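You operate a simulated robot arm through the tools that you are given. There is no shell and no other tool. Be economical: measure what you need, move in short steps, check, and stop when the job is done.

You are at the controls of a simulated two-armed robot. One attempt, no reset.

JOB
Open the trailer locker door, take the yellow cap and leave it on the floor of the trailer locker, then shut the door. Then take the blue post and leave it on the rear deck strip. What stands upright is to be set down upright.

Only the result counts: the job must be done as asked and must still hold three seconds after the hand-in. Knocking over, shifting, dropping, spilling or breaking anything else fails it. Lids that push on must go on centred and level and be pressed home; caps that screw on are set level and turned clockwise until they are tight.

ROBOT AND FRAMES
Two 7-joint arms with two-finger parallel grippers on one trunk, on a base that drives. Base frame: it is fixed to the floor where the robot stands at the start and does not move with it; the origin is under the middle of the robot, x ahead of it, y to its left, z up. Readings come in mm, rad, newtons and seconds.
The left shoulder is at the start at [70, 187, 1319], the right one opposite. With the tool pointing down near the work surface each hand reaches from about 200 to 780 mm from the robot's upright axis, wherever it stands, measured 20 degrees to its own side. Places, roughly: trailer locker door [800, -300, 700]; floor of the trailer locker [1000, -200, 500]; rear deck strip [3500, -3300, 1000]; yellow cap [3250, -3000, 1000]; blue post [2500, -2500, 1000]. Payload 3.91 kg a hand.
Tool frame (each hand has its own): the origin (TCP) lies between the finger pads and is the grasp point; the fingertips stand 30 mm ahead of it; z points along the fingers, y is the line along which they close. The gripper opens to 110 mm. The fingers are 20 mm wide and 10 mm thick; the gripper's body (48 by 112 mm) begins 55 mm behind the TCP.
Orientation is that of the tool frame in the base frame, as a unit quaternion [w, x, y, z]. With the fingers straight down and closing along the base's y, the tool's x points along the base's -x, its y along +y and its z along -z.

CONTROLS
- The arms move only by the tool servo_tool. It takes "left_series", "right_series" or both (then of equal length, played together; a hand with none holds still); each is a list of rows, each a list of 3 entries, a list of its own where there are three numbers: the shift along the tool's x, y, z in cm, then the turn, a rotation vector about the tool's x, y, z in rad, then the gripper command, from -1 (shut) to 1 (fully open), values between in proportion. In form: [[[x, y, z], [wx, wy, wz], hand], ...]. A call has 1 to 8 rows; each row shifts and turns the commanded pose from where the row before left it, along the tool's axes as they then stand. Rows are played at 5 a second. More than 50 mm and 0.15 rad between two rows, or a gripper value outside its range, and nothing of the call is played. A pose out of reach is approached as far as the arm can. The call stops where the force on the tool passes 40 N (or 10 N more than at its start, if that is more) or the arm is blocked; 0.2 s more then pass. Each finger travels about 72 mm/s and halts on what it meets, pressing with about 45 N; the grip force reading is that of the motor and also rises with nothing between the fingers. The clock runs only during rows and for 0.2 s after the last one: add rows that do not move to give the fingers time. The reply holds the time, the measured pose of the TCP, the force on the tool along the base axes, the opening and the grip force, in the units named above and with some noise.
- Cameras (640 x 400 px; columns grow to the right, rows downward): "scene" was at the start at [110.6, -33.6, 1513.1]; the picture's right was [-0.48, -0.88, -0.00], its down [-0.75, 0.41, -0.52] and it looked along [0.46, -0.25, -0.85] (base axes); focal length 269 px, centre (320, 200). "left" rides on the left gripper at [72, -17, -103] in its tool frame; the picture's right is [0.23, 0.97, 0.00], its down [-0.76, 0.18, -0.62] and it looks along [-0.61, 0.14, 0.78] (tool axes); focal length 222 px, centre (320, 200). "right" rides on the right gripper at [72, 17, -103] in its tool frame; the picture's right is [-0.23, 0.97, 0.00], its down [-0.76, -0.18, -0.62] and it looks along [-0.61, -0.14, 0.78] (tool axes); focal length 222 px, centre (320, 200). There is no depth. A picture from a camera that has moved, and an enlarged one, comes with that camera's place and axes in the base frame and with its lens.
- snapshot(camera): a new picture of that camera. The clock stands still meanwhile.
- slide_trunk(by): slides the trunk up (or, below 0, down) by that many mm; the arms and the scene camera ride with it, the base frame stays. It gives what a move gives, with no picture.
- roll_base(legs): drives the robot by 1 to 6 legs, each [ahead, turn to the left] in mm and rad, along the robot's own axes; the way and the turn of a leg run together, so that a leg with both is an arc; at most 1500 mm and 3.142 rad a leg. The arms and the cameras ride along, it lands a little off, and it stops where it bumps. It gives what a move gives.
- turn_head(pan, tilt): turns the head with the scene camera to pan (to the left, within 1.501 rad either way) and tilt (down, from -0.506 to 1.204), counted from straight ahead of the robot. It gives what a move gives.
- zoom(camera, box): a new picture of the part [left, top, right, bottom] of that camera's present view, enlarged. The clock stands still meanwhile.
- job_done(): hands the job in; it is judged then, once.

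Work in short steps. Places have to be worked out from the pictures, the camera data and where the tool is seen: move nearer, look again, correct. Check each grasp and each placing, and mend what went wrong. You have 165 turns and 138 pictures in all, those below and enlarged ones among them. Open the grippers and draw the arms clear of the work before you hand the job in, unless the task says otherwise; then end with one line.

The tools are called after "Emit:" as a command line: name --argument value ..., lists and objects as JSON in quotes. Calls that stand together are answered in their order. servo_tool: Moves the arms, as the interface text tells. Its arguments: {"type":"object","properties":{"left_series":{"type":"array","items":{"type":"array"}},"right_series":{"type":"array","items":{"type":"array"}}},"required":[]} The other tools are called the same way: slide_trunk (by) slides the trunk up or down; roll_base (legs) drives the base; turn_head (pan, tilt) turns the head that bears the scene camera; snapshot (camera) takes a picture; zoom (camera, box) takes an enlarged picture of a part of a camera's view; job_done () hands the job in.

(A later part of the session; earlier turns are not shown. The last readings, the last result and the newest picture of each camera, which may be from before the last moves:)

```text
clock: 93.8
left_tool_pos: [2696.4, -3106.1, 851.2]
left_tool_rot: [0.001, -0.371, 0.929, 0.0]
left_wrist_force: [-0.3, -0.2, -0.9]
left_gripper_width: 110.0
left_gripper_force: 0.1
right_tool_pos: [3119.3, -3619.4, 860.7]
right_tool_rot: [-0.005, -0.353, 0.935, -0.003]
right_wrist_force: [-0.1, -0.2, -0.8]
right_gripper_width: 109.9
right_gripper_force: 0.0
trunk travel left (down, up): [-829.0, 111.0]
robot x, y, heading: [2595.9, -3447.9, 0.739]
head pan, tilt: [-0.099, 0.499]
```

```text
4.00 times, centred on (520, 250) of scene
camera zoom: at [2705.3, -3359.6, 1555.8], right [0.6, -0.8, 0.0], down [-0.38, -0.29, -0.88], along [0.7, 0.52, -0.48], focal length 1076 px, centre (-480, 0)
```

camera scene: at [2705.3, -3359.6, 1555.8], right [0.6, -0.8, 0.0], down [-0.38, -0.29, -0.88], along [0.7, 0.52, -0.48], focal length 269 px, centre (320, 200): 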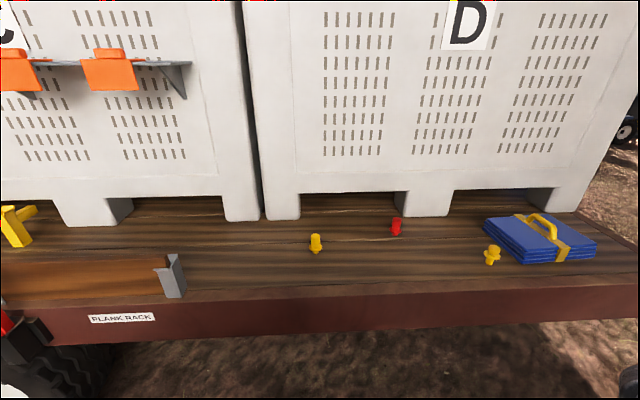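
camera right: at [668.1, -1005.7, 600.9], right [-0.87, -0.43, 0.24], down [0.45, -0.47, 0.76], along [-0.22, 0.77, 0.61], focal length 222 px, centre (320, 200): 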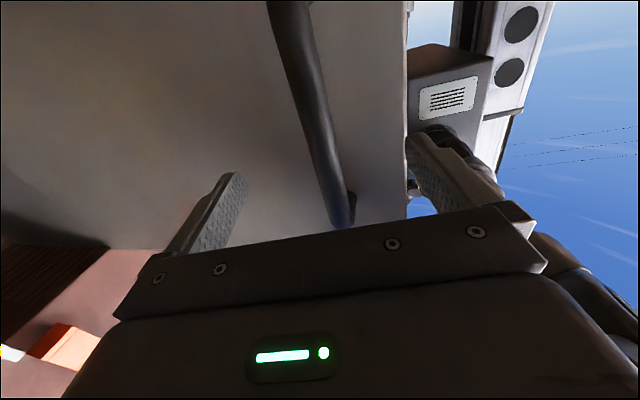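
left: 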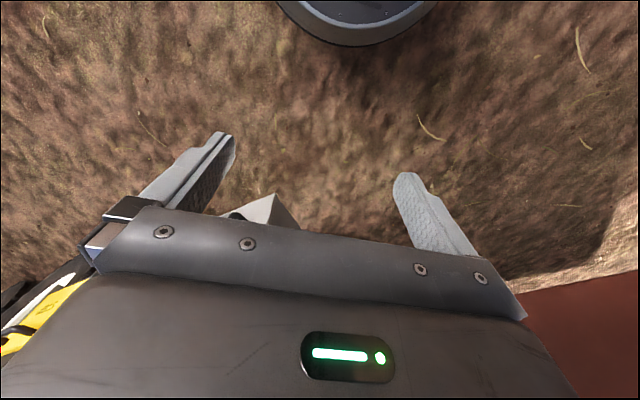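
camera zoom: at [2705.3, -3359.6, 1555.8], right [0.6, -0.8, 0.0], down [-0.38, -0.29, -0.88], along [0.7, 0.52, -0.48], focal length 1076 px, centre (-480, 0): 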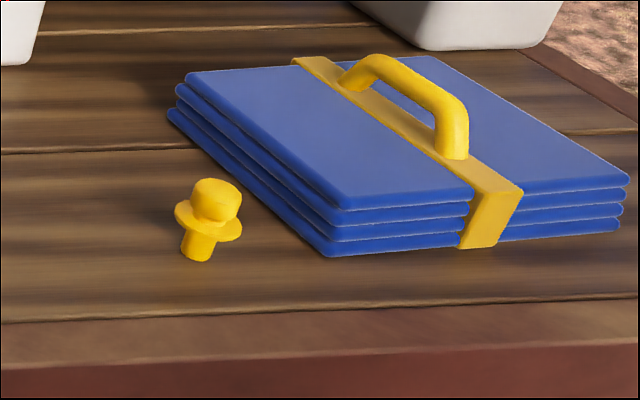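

The cap matching (3250,-3000) is the left yellow one, at about (3260,-2932) on the deck. I raise the trunk, pull the right hand back, and raise the left hand before moving closer.

Emit:
slide_trunk --by 100

Emit:
servo_tool --right_series '[[[4, 0, 0], [0, 0, 0], 1], [[4, 0, 0], [0, 0, 0], 1], [[4, 0, 0], [0, 0, 0], 1], [[4, 0, 0], [0, 0, 0], 1], [[3, 0, 0], [0, 0, 0], 1]]' --left_series '[[[0, 0, -4], [0, 0, 0], 1], [[0, 0, -4], [0, 0, 0], 1], [[0, 0, -4], [0, 0, 0], 1], [[-2, 0, -4], [0, 0, 0], 1], [[-2, 0, -4], [0, 0, 0], 1]]'

Emit:
snapshot --camera "scene"

```text
clock: 95.2
left_tool_pos: [2697.0, -3106.1, 951.8]
left_tool_rot: [0.003, -0.372, 0.928, 0.0]
left_wrist_force: [-0.5, -0.2, 0.1]
left_gripper_width: 110.1
left_gripper_force: 0.1
right_tool_pos: [3121.4, -3617.9, 959.2]
right_tool_rot: [-0.004, -0.353, 0.936, -0.003]
right_wrist_force: [-0.4, -0.6, 0.0]
right_gripper_width: 110.0
right_gripper_force: 0.2
trunk travel left (down, up): [-929.0, 11.0]
robot x, y, heading: [2595.6, -3448.0, 0.735]
head pan, tilt: [-0.099, 0.499]
```

```text
clock: 96.4
left_tool_pos: [2695.3, -3106.1, 958.6]
left_tool_rot: [0.005, -0.373, 0.928, 0.0]
left_wrist_force: [-0.2, 0.7, -0.1]
left_gripper_width: 109.9
left_gripper_force: 0.0
left hand out of reach, approached as far as the arm can: row 1, 2, 3, 4, 5
right_tool_pos: [2976.0, -3746.3, 963.9]
right_tool_rot: [-0.005, -0.354, 0.935, -0.003]
right_wrist_force: [0.1, 1.2, -0.3]
right_gripper_width: 109.9
right_gripper_force: 0.1
trunk travel left (down, up): [-929.0, 11.0]
robot x, y, heading: [2597.1, -3446.8, 0.738]
head pan, tilt: [-0.099, 0.499]
```

```text
110 pictures are left
camera scene: at [2704.4, -3359.8, 1655.9], right [0.6, -0.8, 0.0], down [-0.38, -0.29, -0.88], along [0.7, 0.53, -0.48], focal length 269 px, centre (320, 200)
```

scene: 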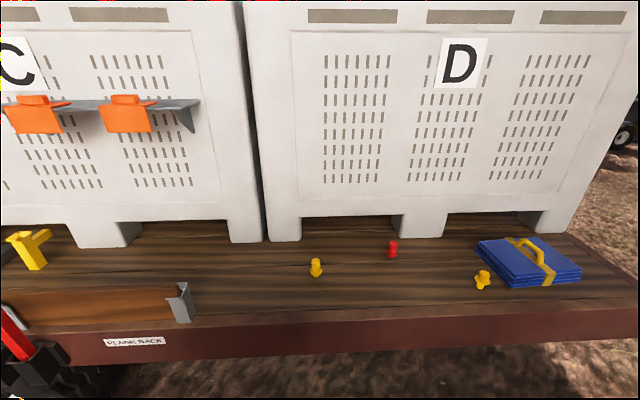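

Deck surface is near z≈995, cap near (3240,-2940). I move the left hand forward and up while tilting it about 0.8 rad forward, an attitude that will also suit the locker.

Emit:
servo_tool --left_series '[[[-4, 0, 0], [0, -0.135, 0], 1], [[-4.1, 0, -0.45], [0, -0.135, 0], 1], [[-3.69, 0, -2.09], [0, -0.135, 0], 1], [[-3.94, 0, -1.58], [0, -0.135, 0], 1], [[-4.11, 0, -1.03], [0, -0.135, 0], 1], [[-4.21, 0, -0.47], [0, -0.135, 0], 1], [[-2.17, 0, -2.07], [0, 0, 0], 1], [[-2.17, 0, -2.07], [0, 0, 0], 1]]'

```text
clock: 98.2
left_tool_pos: [2842.6, -2966.8, 1152.3]
left_tool_rot: [0.368, -0.342, 0.852, 0.147]
left_wrist_force: [0.2, -0.1, 0.1]
left_gripper_width: 109.9
left_gripper_force: 0.0
right_tool_pos: [2976.5, -3746.1, 962.5]
right_tool_rot: [-0.005, -0.354, 0.935, -0.003]
right_wrist_force: [-0.7, 0.9, -0.3]
right_gripper_width: 110.2
right_gripper_force: 0.1
trunk travel left (down, up): [-929.0, 11.0]
robot x, y, heading: [2595.4, -3445.8, 0.742]
head pan, tilt: [-0.099, 0.499]
```

Good. Now I shift the base so the cap is about 620 mm ahead and 190 mm to the left.

Emit:
roll_base --legs '[[0, -0.868], [293, 0], [0, 0.82]]'

Emit:
turn_head --pan 0.2 --tilt 0.75

Emit:
snapshot --camera "scene"

Emit:
snapshot --camera "left"

```text
clock: 104.6
left_tool_pos: [3170.6, -3023.2, 1152.3]
left_tool_rot: [0.372, -0.314, 0.863, 0.135]
left_wrist_force: [-0.2, -0.2, -0.5]
left_gripper_width: 110.2
left_gripper_force: 0.1
right_tool_pos: [3255.1, -3811.5, 964.0]
right_tool_rot: [-0.004, -0.322, 0.947, -0.002]
right_wrist_force: [-0.5, 0.4, 0.1]
right_gripper_width: 110.1
right_gripper_force: 0.1
trunk travel left (down, up): [-929.0, 11.0]
robot x, y, heading: [2891.0, -3487.2, 0.674]
head pan, tilt: [-0.099, 0.499]
```

```text
clock: 105.4
left_tool_pos: [3169.9, -3023.6, 1151.7]
left_tool_rot: [0.371, -0.315, 0.863, 0.135]
left_wrist_force: [0.7, 0.7, -0.3]
left_gripper_width: 110.0
left_gripper_force: 0.1
right_tool_pos: [3255.9, -3810.3, 962.8]
right_tool_rot: [-0.005, -0.323, 0.947, -0.003]
right_wrist_force: [0.1, 0.6, -0.6]
right_gripper_width: 109.9
right_gripper_force: 0.0
trunk travel left (down, up): [-929.0, 11.0]
robot x, y, heading: [2888.9, -3489.5, 0.675]
head pan, tilt: [0.201, 0.75]
```

```text
109 pictures are left
camera scene: at [2985.6, -3393.2, 1633.8], right [0.77, -0.64, 0.0], down [-0.44, -0.52, -0.73], along [0.47, 0.56, -0.68], focal length 269 px, centre (320, 200)
```

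scene: 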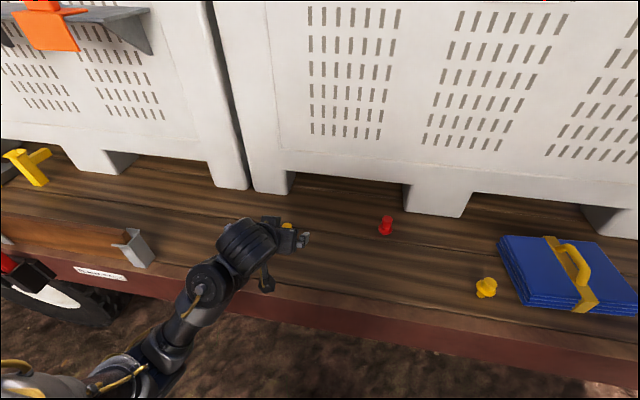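

```text
108 pictures are left
camera left: at [3086.1, -3115.3, 1170.8], right [-0.75, 0.65, -0.17], down [-0.06, 0.18, 0.98], along [0.66, 0.74, -0.1], focal length 222 px, centre (320, 200)
```

left: 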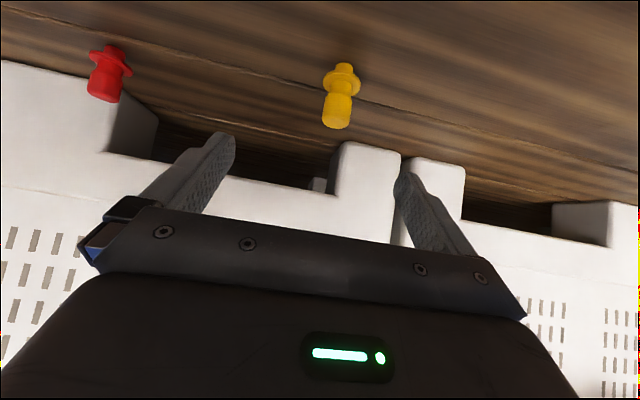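

Both views agree: the cap stands at (3237,-2942), base z≈995, bulb about 1050. I approach along the tilted tool axis and look before closing.

Emit:
servo_tool --left_series '[[[0.1, 1.9, 2.6], [0, 0, 0], 1], [[0, 0, 3], [0, 0, 0], 1], [[0, 0, 3], [0, 0, 0], 1], [[0, 0, 3], [0, 0, 0], 1], [[0, 0, 2.8], [0, 0, 0], 1], [[0, 0, 0], [0, 0, 0], 1]]'

Emit:
snapshot --camera "left"

Emit:
zoom --camera "scene" --box '[200, 170, 400, 295]'

```text
clock: 106.8
left_tool_pos: [3238.1, -2943.8, 1053.5]
left_tool_rot: [0.372, -0.315, 0.863, 0.135]
left_wrist_force: [0.1, -0.5, -0.5]
left_gripper_width: 109.9
left_gripper_force: 0.1
right_tool_pos: [3255.2, -3810.6, 963.3]
right_tool_rot: [-0.006, -0.323, 0.946, -0.004]
right_wrist_force: [-0.4, 0.3, -0.3]
right_gripper_width: 109.9
right_gripper_force: 0.0
trunk travel left (down, up): [-929.0, 11.0]
robot x, y, heading: [2890.0, -3484.7, 0.674]
head pan, tilt: [0.201, 0.75]
```

```text
107 pictures are left
camera left: at [3153.0, -3036.1, 1072.2], right [-0.75, 0.65, -0.17], down [-0.06, 0.18, 0.98], along [0.66, 0.74, -0.1], focal length 222 px, centre (320, 200)
```

left: 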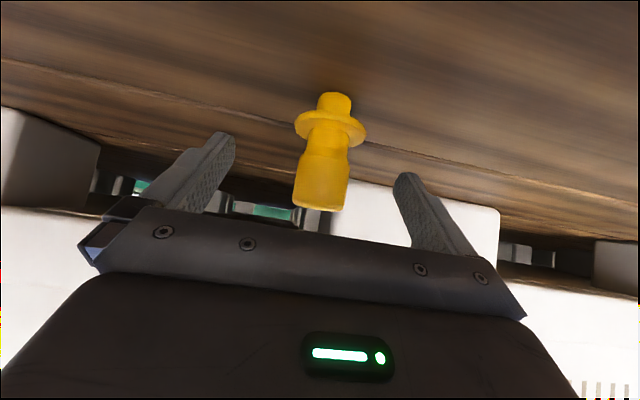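

```text
3.20 times, centred on (300, 232) of scene
camera zoom: at [2985.4, -3393.9, 1633.8], right [0.77, -0.64, 0.0], down [-0.44, -0.52, -0.73], along [0.47, 0.56, -0.68], focal length 861 px, centre (384, 96)
```

zoom: 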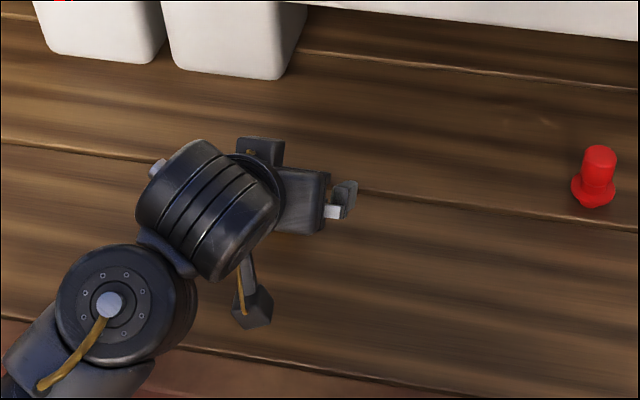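

The bulb sits right at the grasp point. I close the gripper.

Emit:
servo_tool --left_series '[[[0, 0, 0], [0, 0, 0], 0], [[0, 0, 0], [0, 0, 0], -0.4], [[0, 0, 0], [0, 0, 0], -1], [[0, 0, 0], [0, 0, 0], -1], [[0, 0, 0], [0, 0, 0], -1], [[0, 0, 0], [0, 0, 0], -1]]'

Emit:
servo_tool --left_series '[[[-1.09, 0, -1.03], [0, 0, 0], -1], [[-1.45, 0, -1.38], [0, 0, 0], -1], [[-1.45, 0, -1.38], [0, 0, 0], -1]]'

Emit:
snapshot --camera "left"

```text
clock: 108.2
left_tool_pos: [3237.7, -2944.4, 1053.7]
left_tool_rot: [0.373, -0.314, 0.863, 0.134]
left_wrist_force: [0.8, 0.6, 2.2]
left_gripper_width: 28.2
left_gripper_force: 45.4
right_tool_pos: [3254.6, -3811.0, 962.8]
right_tool_rot: [-0.006, -0.322, 0.947, -0.002]
right_wrist_force: [0.5, -0.3, 0.0]
right_gripper_width: 110.2
right_gripper_force: 0.0
trunk travel left (down, up): [-929.0, 11.0]
robot x, y, heading: [2890.4, -3487.0, 0.679]
head pan, tilt: [0.201, 0.75]
```

```text
clock: 109.0
left_tool_pos: [3237.3, -2941.9, 1106.9]
left_tool_rot: [0.372, -0.316, 0.863, 0.135]
left_wrist_force: [0.1, 1.0, 0.4]
left_gripper_width: 28.3
left_gripper_force: 45.1
right_tool_pos: [3254.2, -3811.2, 962.0]
right_tool_rot: [-0.004, -0.322, 0.947, -0.002]
right_wrist_force: [0.1, 0.5, 0.0]
right_gripper_width: 109.9
right_gripper_force: 0.1
trunk travel left (down, up): [-929.0, 11.0]
robot x, y, heading: [2894.0, -3485.4, 0.678]
head pan, tilt: [0.201, 0.75]
```

```text
105 pictures are left
camera left: at [3152.7, -3034.4, 1127.2], right [-0.75, 0.65, -0.17], down [-0.06, 0.18, 0.98], along [0.66, 0.74, -0.1], focal length 222 px, centre (320, 200)
```

left: 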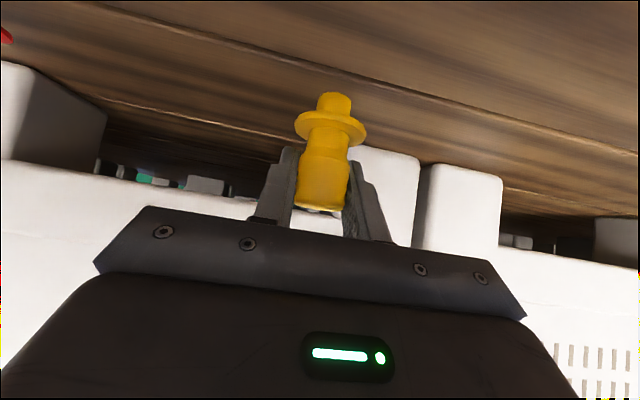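

The cap is held firmly by its bulb (28 mm); its base is ~58 mm below the TCP. I back off the trailer, turn, and drive back along the lane toward the locker.

Emit:
roll_base --legs '[[-810, 0], [0, 1.588], [1480, 0], [1480, 0]]'

```text
clock: 131.4
left_tool_pos: [-227.7, -1353.8, 1107.1]
left_tool_rot: [-0.158, 0.843, -0.364, -0.362]
left_wrist_force: [0.0, 0.0, 0.1]
left_gripper_width: 28.3
left_gripper_force: 45.1
right_tool_pos: [636.9, -1289.2, 962.9]
right_tool_rot: [0.001, 0.909, -0.417, 0.005]
right_wrist_force: [-0.2, 0.0, 0.0]
right_gripper_width: 110.3
right_gripper_force: 0.0
trunk travel left (down, up): [-929.0, 11.0]
robot x, y, heading: [334.5, -1669.4, 2.298]
head pan, tilt: [0.201, 0.75]
```

On course. I continue to the spot in front of the locker and turn to face it obliquely.

Emit:
roll_base --legs '[[0, -0.029], [1459, 0], [0, -2.098], [350, 0]]'

Emit:
turn_head --pan 0.0 --tilt 0.6

Emit:
slide_trunk --by -400

Emit:
snapshot --camera "scene"

```text
clock: 146.0
left_tool_pos: [275.6, -143.5, 1108.7]
left_tool_rot: [0.393, -0.099, 0.913, 0.041]
left_wrist_force: [0.0, 0.4, 0.0]
left_gripper_width: 27.3
left_gripper_force: 45.0
right_tool_pos: [-112.1, -921.6, 963.5]
right_tool_rot: [-0.004, -0.087, 0.996, -0.001]
right_wrist_force: [0.1, 0.3, 0.8]
right_gripper_width: 110.1
right_gripper_force: 0.1
trunk travel left (down, up): [-929.0, 11.0]
robot x, y, heading: [-283.8, -467.9, 0.19]
head pan, tilt: [0.201, 0.75]
```

```text
clock: 146.7
left_tool_pos: [276.5, -143.8, 1108.4]
left_tool_rot: [0.393, -0.1, 0.913, 0.042]
left_wrist_force: [0.0, 0.0, 0.0]
left_gripper_width: 27.3
left_gripper_force: 45.1
right_tool_pos: [-110.5, -921.4, 962.3]
right_tool_rot: [-0.006, -0.087, 0.996, -0.001]
right_wrist_force: [0.6, 0.0, 0.4]
right_gripper_width: 110.1
right_gripper_force: 0.1
trunk travel left (down, up): [-929.0, 11.0]
robot x, y, heading: [-283.9, -465.6, 0.197]
head pan, tilt: [0.0, 0.6]
```

```text
clock: 150.6
left_tool_pos: [275.7, -143.8, 708.1]
left_tool_rot: [0.394, -0.099, 0.913, 0.041]
left_wrist_force: [0.7, -0.2, -0.7]
left_gripper_width: 26.8
left_gripper_force: 45.0
right_tool_pos: [-111.6, -919.9, 563.2]
right_tool_rot: [-0.005, -0.088, 0.996, -0.002]
right_wrist_force: [0.0, 0.4, 0.0]
right_gripper_width: 110.1
right_gripper_force: 0.1
trunk travel left (down, up): [-529.0, 411.0]
robot x, y, heading: [-280.1, -467.6, 0.195]
head pan, tilt: [0.0, 0.6]
```

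```text
104 pictures are left
camera scene: at [-145.9, -441.4, 1246.7], right [0.19, -0.98, 0.0], down [-0.55, -0.11, -0.83], along [0.81, 0.16, -0.56], focal length 269 px, centre (320, 200)
```

scene: 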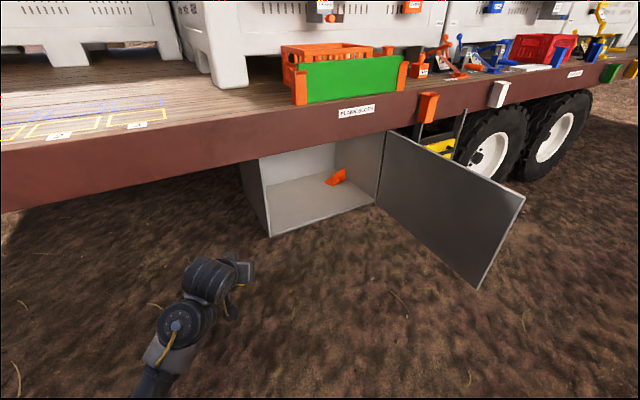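

The grip width fell from 28.3 to 26.8, so I check the cap in the left camera.

Emit:
snapshot --camera "left"

Emit:
zoom --camera "scene" --box '[220, 120, 420, 245]'

```text
103 pictures are left
camera left: at [157.4, -185.9, 727.1], right [-0.36, 0.92, -0.17], down [0.03, 0.19, 0.98], along [0.93, 0.35, -0.1], focal length 222 px, centre (320, 200)
```

left: 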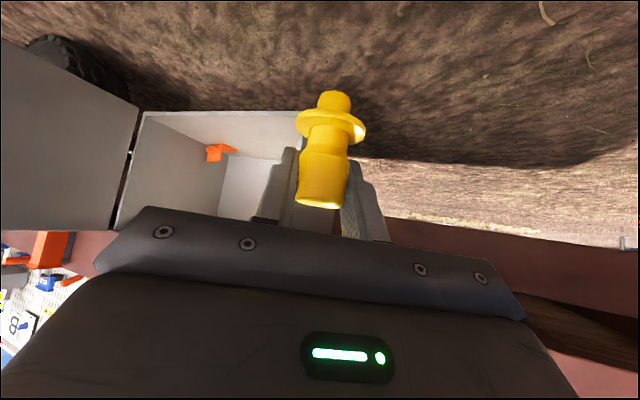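

```text
3.20 times, centred on (320, 182) of scene
camera zoom: at [-145.9, -441.4, 1246.7], right [0.19, -0.98, 0.0], down [-0.55, -0.11, -0.83], along [0.81, 0.16, -0.56], focal length 861 px, centre (320, 256)
```

zoom: 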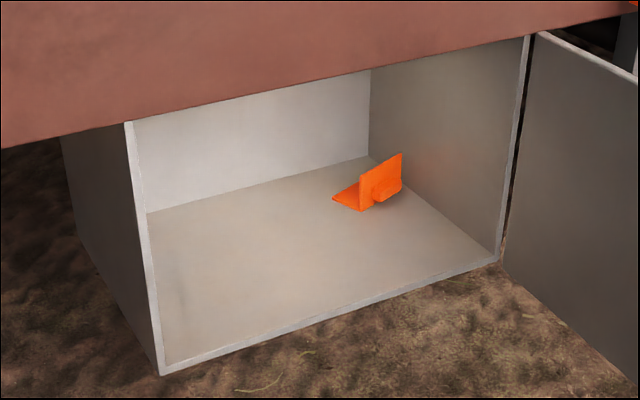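

The cap sits unchanged in the grip. Locker floor front edge is near z≈485–495, and the orange piece lies around (1124,-260), so I aim for about (893,-167). I lower the trunk 90, drive 300 mm in, and shift the left hand to the right.

Emit:
slide_trunk --by -90

Emit:
roll_base --legs '[[0, -0.03], [270, 0]]'

Emit:
servo_tool --left_series '[[[0, -3, 0], [0, 0, 0], -1], [[0, -3, 0], [0, 0, 0], -1], [[0, -3, 0], [0, 0, 0], -1], [[0, -2, 0], [0, 0, 0], -1]]'

Emit:
snapshot --camera "scene"

Emit:
snapshot --camera "left"

```text
clock: 151.8
left_tool_pos: [276.0, -144.1, 618.8]
left_tool_rot: [0.394, -0.1, 0.913, 0.042]
left_wrist_force: [0.1, -0.1, 0.3]
left_gripper_width: 26.7
left_gripper_force: 45.0
right_tool_pos: [-113.0, -920.7, 473.4]
right_tool_rot: [-0.005, -0.087, 0.996, -0.002]
right_wrist_force: [0.1, -0.4, -0.1]
right_gripper_width: 110.0
right_gripper_force: 0.0
trunk travel left (down, up): [-439.0, 501.0]
robot x, y, heading: [-283.7, -466.6, 0.197]
head pan, tilt: [0.0, 0.6]
```

```text
clock: 154.1
left_tool_pos: [555.8, -122.5, 617.3]
left_tool_rot: [0.393, -0.082, 0.915, 0.033]
left_wrist_force: [0.4, -1.0, 0.2]
left_gripper_width: 26.4
left_gripper_force: 45.0
right_tool_pos: [139.5, -884.2, 473.0]
right_tool_rot: [-0.007, -0.068, 0.998, -0.001]
right_wrist_force: [-0.2, 0.5, -0.4]
right_gripper_width: 109.9
right_gripper_force: 0.0
trunk travel left (down, up): [-439.0, 501.0]
robot x, y, heading: [-14.4, -424.1, 0.153]
head pan, tilt: [0.0, 0.6]
```

```text
clock: 155.1
left_tool_pos: [575.5, -231.5, 619.8]
left_tool_rot: [0.393, -0.081, 0.915, 0.034]
left_wrist_force: [0.1, 0.0, -0.2]
left_gripper_width: 26.6
left_gripper_force: 44.8
right_tool_pos: [138.4, -884.5, 473.3]
right_tool_rot: [-0.005, -0.068, 0.998, -0.001]
right_wrist_force: [0.3, 1.0, 0.3]
right_gripper_width: 110.0
right_gripper_force: 0.2
trunk travel left (down, up): [-439.0, 501.0]
robot x, y, heading: [-14.2, -421.6, 0.151]
head pan, tilt: [0.0, 0.6]
```

```text
101 pictures are left
camera scene: at [122.9, -404.3, 1156.6], right [0.15, -0.99, 0.0], down [-0.56, -0.09, -0.82], along [0.82, 0.13, -0.57], focal length 269 px, centre (320, 200)
```

scene: 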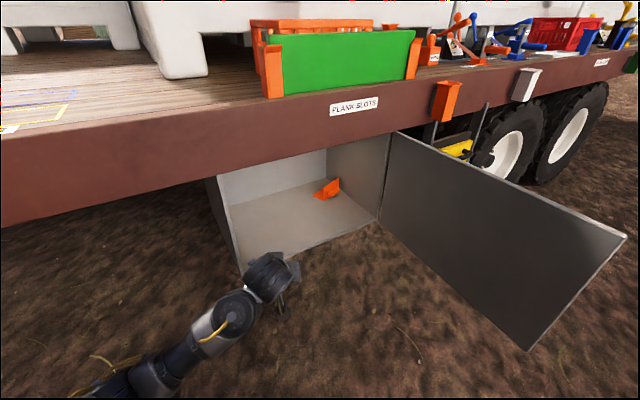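

```text
100 pictures are left
camera left: at [455.2, -268.7, 637.7], right [-0.33, 0.93, -0.17], down [0.04, 0.19, 0.98], along [0.94, 0.31, -0.1], focal length 222 px, centre (320, 200)
```

left: 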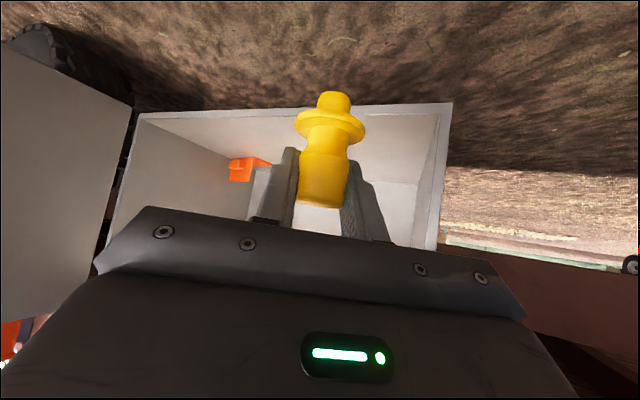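

Alignment is good; I drive 250 mm straight in so the cap passes over the locker's sill.

Emit:
roll_base --legs '[[250, 0]]'

Emit:
snapshot --camera "scene"

Emit:
snapshot --camera "left"

```text
clock: 156.9
left_tool_pos: [830.0, -195.3, 618.7]
left_tool_rot: [0.393, -0.08, 0.915, 0.033]
left_wrist_force: [0.1, 0.6, -0.1]
left_gripper_width: 26.7
left_gripper_force: 45.2
right_tool_pos: [389.6, -847.3, 474.0]
right_tool_rot: [-0.006, -0.065, 0.998, -0.002]
right_wrist_force: [-0.6, 0.2, 0.0]
right_gripper_width: 110.0
right_gripper_force: 0.0
trunk travel left (down, up): [-439.0, 501.0]
robot x, y, heading: [234.8, -383.4, 0.146]
head pan, tilt: [0.0, 0.6]
```

```text
99 pictures are left
camera scene: at [378.1, -365.8, 1156.5], right [0.15, -0.99, 0.0], down [-0.56, -0.08, -0.82], along [0.82, 0.12, -0.57], focal length 269 px, centre (320, 200)
```

scene: 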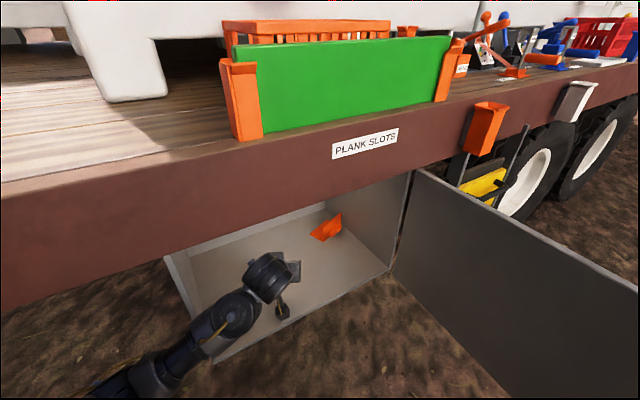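

```text
98 pictures are left
camera left: at [710.8, -231.9, 637.5], right [-0.32, 0.93, -0.17], down [0.04, 0.19, 0.98], along [0.95, 0.31, -0.1], focal length 222 px, centre (320, 200)
```

left: 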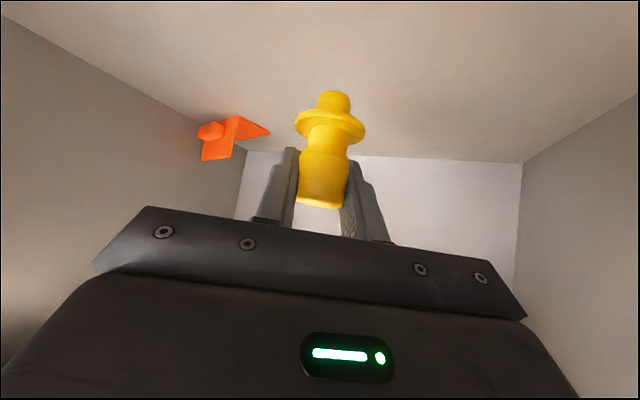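

The cap is inside the opening, clear of the orange piece. I move 60 mm further in and lower to just above the floor.

Emit:
servo_tool --left_series '[[[-2.06, 0, 2.18], [0, 0, 0], -1], [[-2.06, 0, 2.18], [0, 0, 0], -1], [[1.21, 0, 1.15], [0, 0, 0], -1], [[1.21, 0, 1.15], [0, 0, 0], -1], [[1.21, 0, 1.15], [0, 0, 0], -1], [[0, 0, 0], [0, 0, 0], -1]]'

Emit:
snapshot --camera "left"

```text
clock: 158.3
left_tool_pos: [889.3, -185.9, 568.4]
left_tool_rot: [0.393, -0.079, 0.915, 0.033]
left_wrist_force: [0.0, -0.4, -0.6]
left_gripper_width: 26.5
left_gripper_force: 45.5
right_tool_pos: [390.5, -846.9, 473.6]
right_tool_rot: [-0.005, -0.066, 0.998, -0.001]
right_wrist_force: [0.4, 0.8, -0.4]
right_gripper_width: 110.1
right_gripper_force: 0.1
trunk travel left (down, up): [-439.0, 501.0]
robot x, y, heading: [240.5, -386.7, 0.151]
head pan, tilt: [0.0, 0.6]
```

```text
97 pictures are left
camera left: at [768.8, -222.2, 588.0], right [-0.32, 0.93, -0.17], down [0.04, 0.19, 0.98], along [0.95, 0.31, -0.1], focal length 222 px, centre (320, 200)
```

left: 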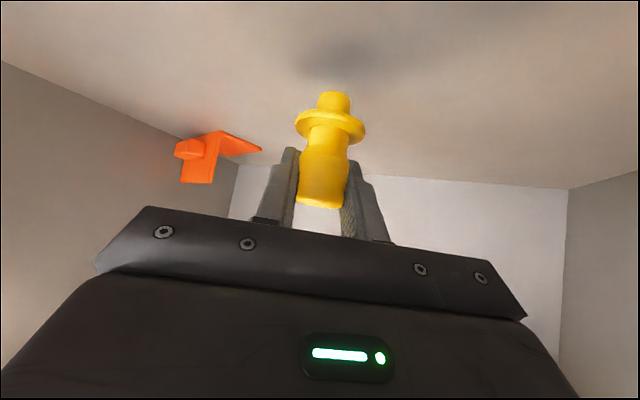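

Now small lowering steps while watching the vertical force.

Emit:
servo_tool --left_series '[[[0.363, 0, 0.344], [0, 0, 0], -1], [[0.363, 0, 0.344], [0, 0, 0], -1], [[0, 0, 0], [0, 0, 0], -1]]'

Emit:
servo_tool --left_series '[[[0.218, 0, 0.206], [0, 0, 0], -1], [[0, 0, 0], [0, 0, 0], -1]]'

```text
clock: 159.2
left_tool_pos: [889.2, -185.1, 559.5]
left_tool_rot: [0.394, -0.079, 0.915, 0.033]
left_wrist_force: [-0.6, -0.7, 0.3]
left_gripper_width: 26.6
left_gripper_force: 44.7
right_tool_pos: [390.7, -847.2, 472.9]
right_tool_rot: [-0.005, -0.065, 0.998, -0.001]
right_wrist_force: [-0.5, 0.9, 0.1]
right_gripper_width: 110.0
right_gripper_force: 0.0
trunk travel left (down, up): [-439.0, 501.0]
robot x, y, heading: [233.6, -383.9, 0.149]
head pan, tilt: [0.0, 0.6]
```

```text
clock: 159.8
left_tool_pos: [889.2, -186.0, 557.6]
left_tool_rot: [0.394, -0.08, 0.915, 0.033]
left_wrist_force: [-0.2, -0.4, -0.6]
left_gripper_width: 26.2
left_gripper_force: 44.7
right_tool_pos: [389.6, -846.4, 473.6]
right_tool_rot: [-0.005, -0.066, 0.998, -0.001]
right_wrist_force: [-0.9, 0.0, -0.3]
right_gripper_width: 109.8
right_gripper_force: 0.1
trunk travel left (down, up): [-439.0, 501.0]
robot x, y, heading: [239.9, -388.8, 0.146]
head pan, tilt: [0.0, 0.6]
```

No contact yet; I continue in 3 mm steps.

Emit:
servo_tool --left_series '[[[0.218, 0, 0.206], [0, 0, 0], -1], [[0, 0, 0], [0, 0, 0], -1]]'

Emit:
servo_tool --left_series '[[[0.218, 0, 0.206], [0, 0, 0], -1], [[0, 0, 0], [0, 0, 0], -1]]'

Emit:
snapshot --camera "left"

```text
clock: 160.3
left_tool_pos: [889.0, -185.5, 552.9]
left_tool_rot: [0.394, -0.08, 0.915, 0.033]
left_wrist_force: [-0.2, -0.2, -0.5]
left_gripper_width: 26.5
left_gripper_force: 45.0
right_tool_pos: [390.9, -846.3, 472.3]
right_tool_rot: [-0.005, -0.065, 0.998, -0.002]
right_wrist_force: [-0.9, -0.1, -0.2]
right_gripper_width: 110.0
right_gripper_force: 0.1
trunk travel left (down, up): [-439.0, 501.0]
robot x, y, heading: [240.5, -387.6, 0.146]
head pan, tilt: [0.0, 0.6]
```

```text
clock: 160.9
left_tool_pos: [888.5, -184.6, 551.5]
left_tool_rot: [0.394, -0.078, 0.915, 0.032]
left_wrist_force: [-1.3, -0.7, -0.7]
left_gripper_width: 26.4
left_gripper_force: 44.8
right_tool_pos: [390.2, -847.1, 473.1]
right_tool_rot: [-0.005, -0.065, 0.998, -0.001]
right_wrist_force: [0.3, -0.4, 0.9]
right_gripper_width: 110.2
right_gripper_force: 0.0
trunk travel left (down, up): [-439.0, 501.0]
robot x, y, heading: [239.9, -386.3, 0.152]
head pan, tilt: [0.0, 0.6]
```

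```text
96 pictures are left
camera left: at [768.5, -221.5, 569.9], right [-0.32, 0.93, -0.17], down [0.04, 0.19, 0.98], along [0.95, 0.31, -0.1], focal length 222 px, centre (320, 200)
```

left: 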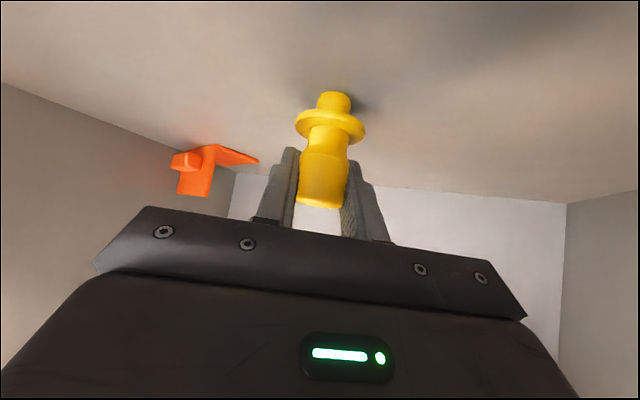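

The shadow closes in but no contact yet; continue.

Emit:
servo_tool --left_series '[[[0.218, 0, 0.206], [0, 0, 0], -1], [[0, 0, 0], [0, 0, 0], -1]]'

Emit:
servo_tool --left_series '[[[0.218, 0, 0.206], [0, 0, 0], -1], [[0, 0, 0], [0, 0, 0], -1]]'

Emit:
snapshot --camera "left"

```text
clock: 161.6
left_tool_pos: [888.1, -186.4, 550.4]
left_tool_rot: [0.395, -0.078, 0.915, 0.031]
left_wrist_force: [0.5, 1.2, 7.1]
left_gripper_width: 26.6
left_gripper_force: 45.3
right_tool_pos: [391.0, -848.2, 473.1]
right_tool_rot: [-0.006, -0.065, 0.998, -0.001]
right_wrist_force: [0.2, 0.2, 0.3]
right_gripper_width: 110.1
right_gripper_force: 0.3
trunk travel left (down, up): [-439.0, 501.0]
robot x, y, heading: [239.4, -390.0, 0.145]
head pan, tilt: [0.0, 0.6]
```

```text
clock: 162.2
left_tool_pos: [889.3, -184.8, 549.1]
left_tool_rot: [0.399, -0.08, 0.913, 0.032]
left_wrist_force: [-1.1, 3.0, 28.4]
left_gripper_width: 26.6
left_gripper_force: 44.9
right_tool_pos: [389.9, -847.8, 473.4]
right_tool_rot: [-0.004, -0.065, 0.998, -0.002]
right_wrist_force: [0.1, 0.5, 0.0]
right_gripper_width: 109.9
right_gripper_force: 0.1
trunk travel left (down, up): [-439.0, 501.0]
robot x, y, heading: [239.6, -383.2, 0.151]
head pan, tilt: [0.0, 0.6]
```

```text
95 pictures are left
camera left: at [768.6, -222.0, 566.7], right [-0.32, 0.93, -0.17], down [0.03, 0.19, 0.98], along [0.95, 0.31, -0.09], focal length 222 px, centre (320, 200)
```

left: 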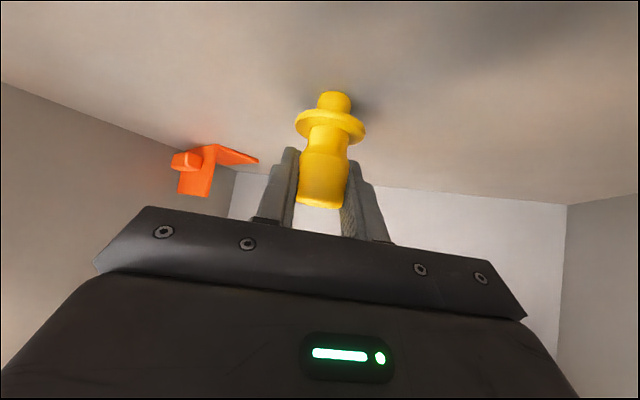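

Contact (28 N). I ease up about 2.5 mm, open, and retreat along the tool axis.

Emit:
servo_tool --left_series '[[[-0.18, 0, -0.17], [0, 0, 0], -1], [[0, 0, 0], [0, 0, 0], -1], [[0, 0, 0], [0, 0, 0], -0.3], [[0, 0, 0], [0, 0, 0], 0.2], [[0, 0, 0], [0, 0, 0], 1], [[0, 0, 0], [0, 0, 0], 1], [[0, 0, 0], [0, 0, 0], 1], [[0, 0, 0], [0, 0, 0], 1]]'

Emit:
servo_tool --left_series '[[[0, 0, -2], [0, 0, 0], 1], [[0, 0, -3], [0, 0, 0], 1], [[0, 0, -3], [0, 0, 0], 1]]'

Emit:
snapshot --camera "left"

```text
clock: 163.9
left_tool_pos: [890.0, -184.7, 546.2]
left_tool_rot: [0.394, -0.08, 0.915, 0.033]
left_wrist_force: [-0.1, 0.7, 0.7]
left_gripper_width: 110.3
left_gripper_force: 0.1
right_tool_pos: [391.8, -846.6, 472.9]
right_tool_rot: [-0.005, -0.065, 0.998, -0.001]
right_wrist_force: [-0.7, -0.2, -0.1]
right_gripper_width: 109.6
right_gripper_force: 0.1
trunk travel left (down, up): [-439.0, 501.0]
robot x, y, heading: [240.7, -386.6, 0.148]
head pan, tilt: [0.0, 0.6]
```

```text
clock: 164.8
left_tool_pos: [831.7, -193.6, 601.2]
left_tool_rot: [0.393, -0.08, 0.915, 0.033]
left_wrist_force: [-0.4, -0.6, 0.9]
left_gripper_width: 110.1
left_gripper_force: 0.1
right_tool_pos: [390.3, -847.1, 472.7]
right_tool_rot: [-0.005, -0.064, 0.998, -0.001]
right_wrist_force: [-0.2, -0.4, -0.1]
right_gripper_width: 110.2
right_gripper_force: 0.1
trunk travel left (down, up): [-439.0, 501.0]
robot x, y, heading: [237.9, -388.6, 0.15]
head pan, tilt: [0.0, 0.6]
```

```text
94 pictures are left
camera left: at [711.7, -230.9, 619.7], right [-0.32, 0.93, -0.17], down [0.04, 0.19, 0.98], along [0.95, 0.31, -0.1], focal length 222 px, centre (320, 200)
```

left: 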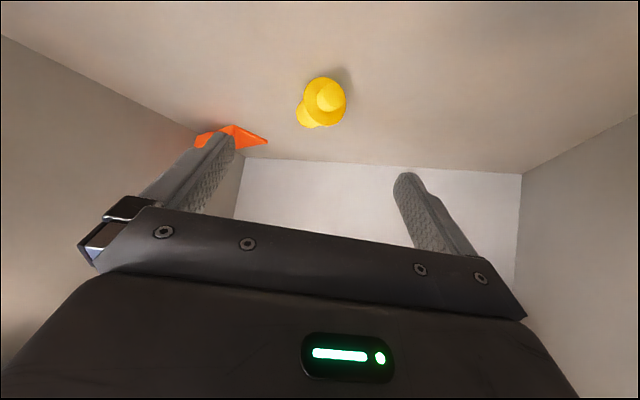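

The cap has tipped over on its side. I look more closely before regrasping it.

Emit:
zoom --camera "left" --box '[240, 50, 400, 150]'

Emit:
turn_head --pan 0.2 --tilt 0.75

Emit:
snapshot --camera "scene"

```text
4.00 times, centred on (320, 100) of left
camera zoom: at [711.7, -230.9, 619.7], right [-0.32, 0.93, -0.17], down [0.04, 0.19, 0.98], along [0.95, 0.31, -0.1], focal length 888 px, centre (320, 600)
```

zoom: 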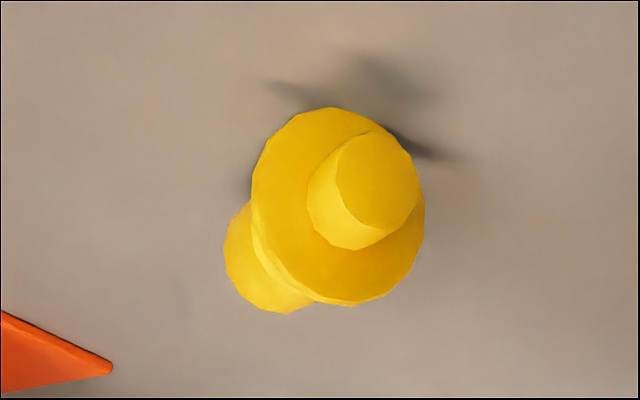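

```text
clock: 165.5
left_tool_pos: [832.8, -194.0, 600.8]
left_tool_rot: [0.394, -0.08, 0.915, 0.033]
left_wrist_force: [0.4, -0.2, -0.1]
left_gripper_width: 110.1
left_gripper_force: 0.0
right_tool_pos: [390.1, -847.1, 474.0]
right_tool_rot: [-0.005, -0.066, 0.998, -0.001]
right_wrist_force: [0.3, -0.3, -0.6]
right_gripper_width: 109.8
right_gripper_force: 0.0
trunk travel left (down, up): [-439.0, 501.0]
robot x, y, heading: [239.2, -383.9, 0.148]
head pan, tilt: [0.201, 0.75]
```

```text
92 pictures are left
camera scene: at [367.7, -350.7, 1143.8], right [0.34, -0.94, 0.0], down [-0.64, -0.23, -0.73], along [0.69, 0.25, -0.68], focal length 269 px, centre (320, 200)
```

scene: 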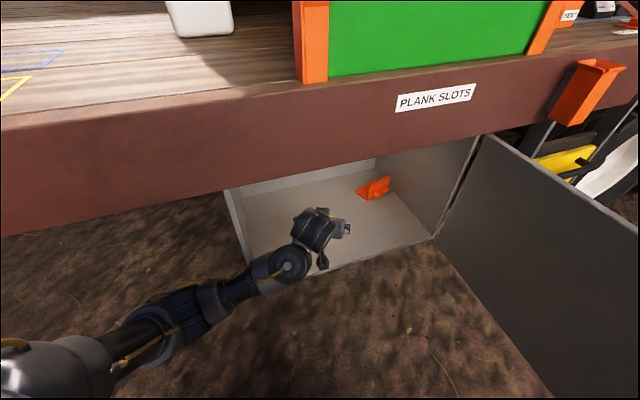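

The cap lies with its bulb pointing away (heading ≈0, centre near (924,-183)), stub toward me. Plan: regrasp the bulb with the tool pointing straight down, then pitch the hand forward 90° to stand it up near the sill. First I back out.

Emit:
roll_base --legs '[[-330, 0]]'

Emit:
slide_trunk --by -130

Emit:
servo_tool --left_series '[[[-0.8, 0, -0.8], [0, 0.135, 0], 1], [[-0.75, 0, -0.94], [0, 0.135, 0], 1], [[-0.62, 0, -1.03], [0, 0.135, 0], 1], [[-0.47, 0, -1.1], [0, 0.135, 0], 1], [[-0.31, 0, -1.16], [0, 0.135, 0], 1], [[-0.16, 0, -1.19], [0, 0.135, 0], 1], [[0, 0, 0], [0, 0, 0.1], 1], [[0, 0, 0], [0, 0, 0.1], 1]]'

Emit:
turn_head --pan 0.1 --tilt 0.6

Emit:
snapshot --camera "scene"

```text
clock: 167.7
left_tool_pos: [505.1, -241.1, 601.1]
left_tool_rot: [0.394, -0.082, 0.915, 0.034]
left_wrist_force: [-1.4, -0.8, 0.1]
left_gripper_width: 110.0
left_gripper_force: 0.1
right_tool_pos: [64.4, -895.6, 473.7]
right_tool_rot: [-0.004, -0.066, 0.998, -0.002]
right_wrist_force: [-0.3, 0.2, -0.1]
right_gripper_width: 110.3
right_gripper_force: 0.0
trunk travel left (down, up): [-439.0, 501.0]
robot x, y, heading: [-83.1, -435.2, 0.149]
head pan, tilt: [0.201, 0.75]
```

```text
clock: 169.2
left_tool_pos: [505.8, -240.4, 470.7]
left_tool_rot: [0.395, -0.081, 0.915, 0.033]
left_wrist_force: [-0.3, -0.3, -0.6]
left_gripper_width: 110.1
left_gripper_force: 0.1
right_tool_pos: [66.6, -896.1, 343.3]
right_tool_rot: [-0.005, -0.068, 0.998, -0.002]
right_wrist_force: [-0.6, 0.1, -0.4]
right_gripper_width: 110.4
right_gripper_force: 0.2
trunk travel left (down, up): [-309.0, 631.0]
robot x, y, heading: [-85.6, -438.5, 0.156]
head pan, tilt: [0.201, 0.75]
```

```text
clock: 170.4
left_tool_pos: [500.0, -226.4, 489.0]
left_tool_rot: [0.111, -0.099, 0.989, 0.006]
left_wrist_force: [4.7, -13.9, -7.4]
left_gripper_width: 109.9
left_gripper_force: 0.2
left hand out of reach, approached as far as the arm can: row 4, 5
right_tool_pos: [67.2, -895.0, 342.9]
right_tool_rot: [-0.005, -0.068, 0.998, -0.001]
right_wrist_force: [-0.8, 0.0, 0.1]
right_gripper_width: 110.1
right_gripper_force: 0.1
trunk travel left (down, up): [-309.0, 631.0]
robot x, y, heading: [-87.7, -434.2, 0.154]
head pan, tilt: [0.201, 0.75]
stopped in row 5 (left hand): the force on the tool passed its limit (the readings are from after the stop); the commanded pose is now the measured one
```

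```text
clock: 171.1
left_tool_pos: [499.4, -226.6, 488.1]
left_tool_rot: [0.11, -0.098, 0.989, 0.006]
left_wrist_force: [10.5, -23.2, -14.4]
left_gripper_width: 109.9
left_gripper_force: 0.1
right_tool_pos: [66.5, -896.0, 344.3]
right_tool_rot: [-0.005, -0.067, 0.998, -0.002]
right_wrist_force: [-0.6, 1.0, 0.5]
right_gripper_width: 109.9
right_gripper_force: 0.0
trunk travel left (down, up): [-309.0, 631.0]
robot x, y, heading: [-86.6, -439.1, 0.151]
head pan, tilt: [0.099, 0.6]
```

```text
91 pictures are left
camera scene: at [49.6, -406.3, 1026.6], right [0.25, -0.97, 0.0], down [-0.55, -0.14, -0.82], along [0.8, 0.21, -0.57], focal length 269 px, centre (320, 200)
```

scene: 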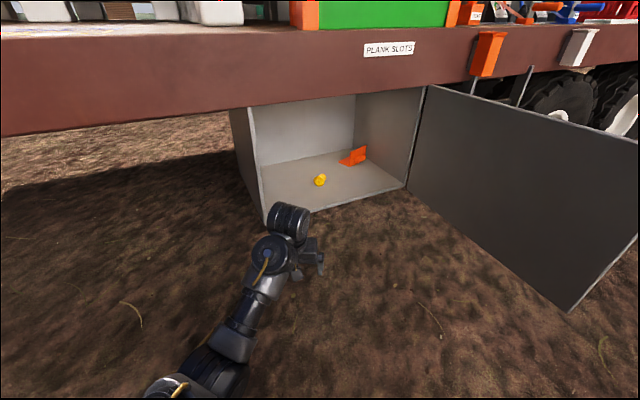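

The arm bumps itself (shoulder too low for this pose). I raise the trunk again and zoom in on the cap for its attitude.

Emit:
slide_trunk --by 160

Emit:
zoom --camera "scene" --box '[240, 140, 400, 240]'

Emit:
servo_tool --left_series '[[[0, 0, 0], [0, 0.1, 0], 1], [[0, 0, 0], [0, 0.1, 0], 1], [[0, 0, 0.5], [0, 0, 0.08], 1], [[0, 0, 1], [0, 0, 0.08], 1]]'

```text
clock: 172.9
left_tool_pos: [500.2, -226.4, 647.8]
left_tool_rot: [0.111, -0.098, 0.989, 0.006]
left_wrist_force: [11.0, -28.3, -20.1]
left_gripper_width: 110.0
left_gripper_force: 0.1
right_tool_pos: [65.9, -896.4, 503.4]
right_tool_rot: [-0.005, -0.067, 0.998, -0.001]
right_wrist_force: [-0.1, 0.4, -0.7]
right_gripper_width: 109.9
right_gripper_force: 0.0
trunk travel left (down, up): [-469.0, 471.0]
robot x, y, heading: [-89.9, -435.0, 0.151]
head pan, tilt: [0.099, 0.6]
```

```text
4.00 times, centred on (320, 190) of scene
camera zoom: at [49.8, -406.4, 1186.6], right [0.25, -0.97, 0.0], down [-0.55, -0.14, -0.82], along [0.8, 0.21, -0.57], focal length 1076 px, centre (320, 240)
```

zoom: 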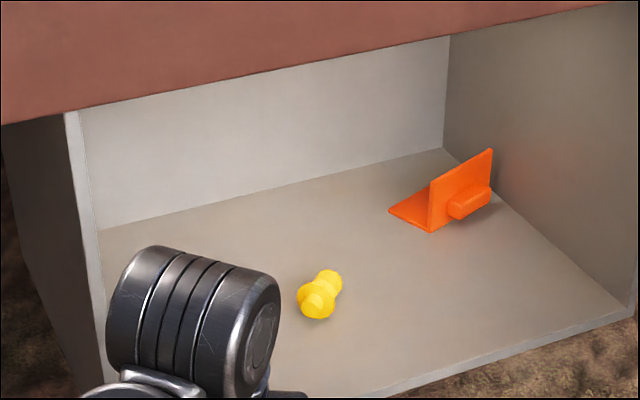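

```text
clock: 173.2
left_tool_pos: [500.1, -227.3, 645.8]
left_tool_rot: [0.105, -0.1, 0.989, 0.004]
left_wrist_force: [4.2, -11.3, -5.4]
left_gripper_width: 109.8
left_gripper_force: 0.1
left hand out of reach, approached as far as the arm can: row 1
right_tool_pos: [68.3, -895.9, 504.2]
right_tool_rot: [-0.006, -0.067, 0.998, -0.001]
right_wrist_force: [-0.7, -0.7, 0.8]
right_gripper_width: 110.1
right_gripper_force: 0.0
trunk travel left (down, up): [-469.0, 471.0]
robot x, y, heading: [-87.5, -435.1, 0.153]
head pan, tilt: [0.099, 0.6]
stopped in row 1 (left hand): the force on the tool passed its limit (the readings are from after the stop); the commanded pose is now the measured one
```

The limit is the arm's own geometry: the hand is too high relative to the shoulder. I lower the hand with the arm and move it ahead, then finish turning it down.

Emit:
servo_tool --left_series '[[[0, 0, 3], [0, -0.03, 0], 1], [[-1, 0, 3], [0, 0, 0], 1], [[-1, 0, 3], [0, 0, 0], 1], [[-1, 0, 3], [0, 0.05, 0], 1], [[0, 0, 1], [0, 0.08, 0], 1], [[0, 0, 0], [0, 0.08, 0], 1], [[0, 0, 0], [0, 0, 0.1], 1], [[0, 0, 0], [0, 0, 0.1], 1]]'

```text
clock: 175.0
left_tool_pos: [555.7, -215.9, 525.3]
left_tool_rot: [0.016, 0.0, 1.0, -0.003]
left_wrist_force: [0.0, -0.2, -0.3]
left_gripper_width: 110.3
left_gripper_force: 0.1
right_tool_pos: [66.9, -894.6, 502.9]
right_tool_rot: [-0.005, -0.067, 0.998, -0.001]
right_wrist_force: [0.2, -0.4, -0.2]
right_gripper_width: 110.1
right_gripper_force: 0.0
trunk travel left (down, up): [-469.0, 471.0]
robot x, y, heading: [-85.2, -435.0, 0.154]
head pan, tilt: [0.099, 0.6]
```

Tool is straight down now at z 525. I look at where the forearm runs relative to the deck rim.

Emit:
turn_head --pan 0.35 --tilt 0.7

Emit:
snapshot --camera "scene"

Emit:
snapshot --camera "left"

```text
clock: 175.8
left_tool_pos: [556.8, -216.8, 524.4]
left_tool_rot: [0.015, 0.0, 1.0, -0.002]
left_wrist_force: [-0.6, 0.1, 0.5]
left_gripper_width: 110.0
left_gripper_force: 0.1
right_tool_pos: [66.1, -895.9, 504.2]
right_tool_rot: [-0.006, -0.068, 0.998, -0.001]
right_wrist_force: [0.2, 0.4, -0.2]
right_gripper_width: 110.3
right_gripper_force: 0.0
trunk travel left (down, up): [-469.0, 471.0]
robot x, y, heading: [-84.4, -439.1, 0.158]
head pan, tilt: [0.351, 0.7]
```

```text
89 pictures are left
camera scene: at [38.5, -387.5, 1178.1], right [0.48, -0.88, 0.0], down [-0.56, -0.31, -0.77], along [0.67, 0.37, -0.64], focal length 269 px, centre (320, 200)
```

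scene: 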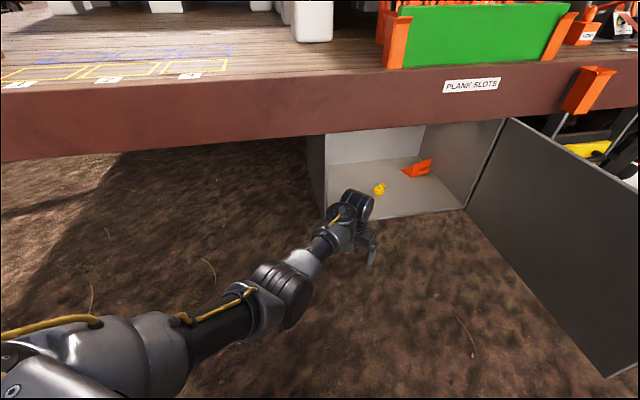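

```text
88 pictures are left
camera left: at [481.0, -230.9, 626.3], right [-0.23, 0.97, -0.01], down [0.74, 0.18, 0.65], along [0.63, 0.14, -0.76], focal length 222 px, centre (320, 200)
```

left: 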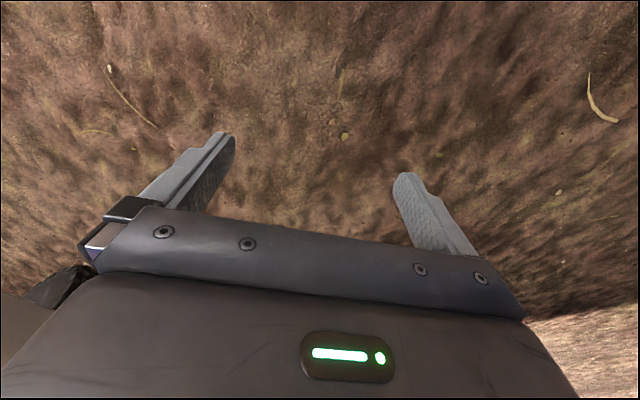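

The forearm stays near z≈700–750, under the rim. I raise to z 548, shift 25 mm right, and drive in 260 mm, then look.

Emit:
servo_tool --left_series '[[[0, -1.2, -1.2], [0, 0.02, 0], 1], [[0, -1.3, -1.2], [0, 0.01, 0.05], 1]]'

Emit:
roll_base --legs '[[260, 0]]'

Emit:
snapshot --camera "left"

Emit:
snapshot --camera "scene"

```text
clock: 176.3
left_tool_pos: [556.4, -240.8, 551.6]
left_tool_rot: [0.002, 0.026, 1.0, -0.003]
left_wrist_force: [0.6, 0.1, -0.4]
left_gripper_width: 109.8
left_gripper_force: 0.0
right_tool_pos: [67.0, -896.6, 501.9]
right_tool_rot: [-0.005, -0.067, 0.998, -0.001]
right_wrist_force: [-0.2, -0.2, 0.1]
right_gripper_width: 110.0
right_gripper_force: 0.1
trunk travel left (down, up): [-469.0, 471.0]
robot x, y, heading: [-84.7, -434.1, 0.156]
head pan, tilt: [0.351, 0.7]
```

```text
clock: 178.2
left_tool_pos: [816.7, -194.5, 549.7]
left_tool_rot: [0.0, 0.021, 1.0, -0.003]
left_wrist_force: [-0.4, 0.8, 0.0]
left_gripper_width: 109.9
left_gripper_force: 0.1
right_tool_pos: [332.8, -854.0, 501.6]
right_tool_rot: [-0.006, -0.07, 0.998, -0.001]
right_wrist_force: [-0.7, -0.7, 0.0]
right_gripper_width: 110.3
right_gripper_force: 0.0
trunk travel left (down, up): [-469.0, 471.0]
robot x, y, heading: [175.7, -391.6, 0.159]
head pan, tilt: [0.351, 0.7]
```

```text
87 pictures are left
camera left: at [743.7, -206.0, 653.5], right [-0.18, 0.98, -0.01], down [0.77, 0.15, 0.62], along [0.61, 0.11, -0.78], focal length 222 px, centre (320, 200)
```

left: 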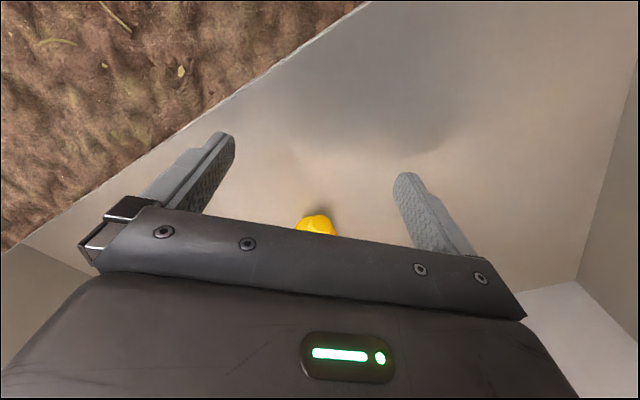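

```text
86 pictures are left
camera scene: at [301.0, -345.1, 1177.9], right [0.49, -0.87, 0.0], down [-0.56, -0.31, -0.76], along [0.67, 0.37, -0.64], focal length 269 px, centre (320, 200)
```

scene: 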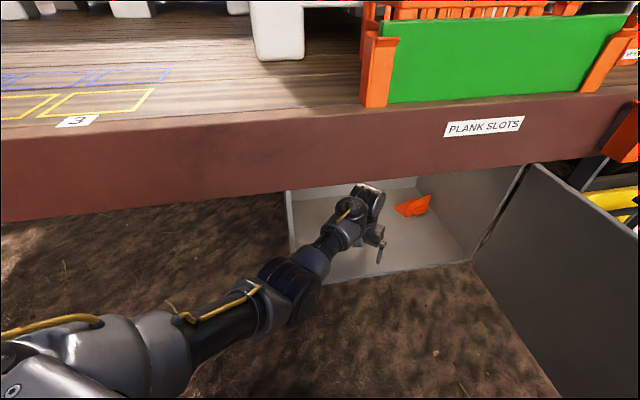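

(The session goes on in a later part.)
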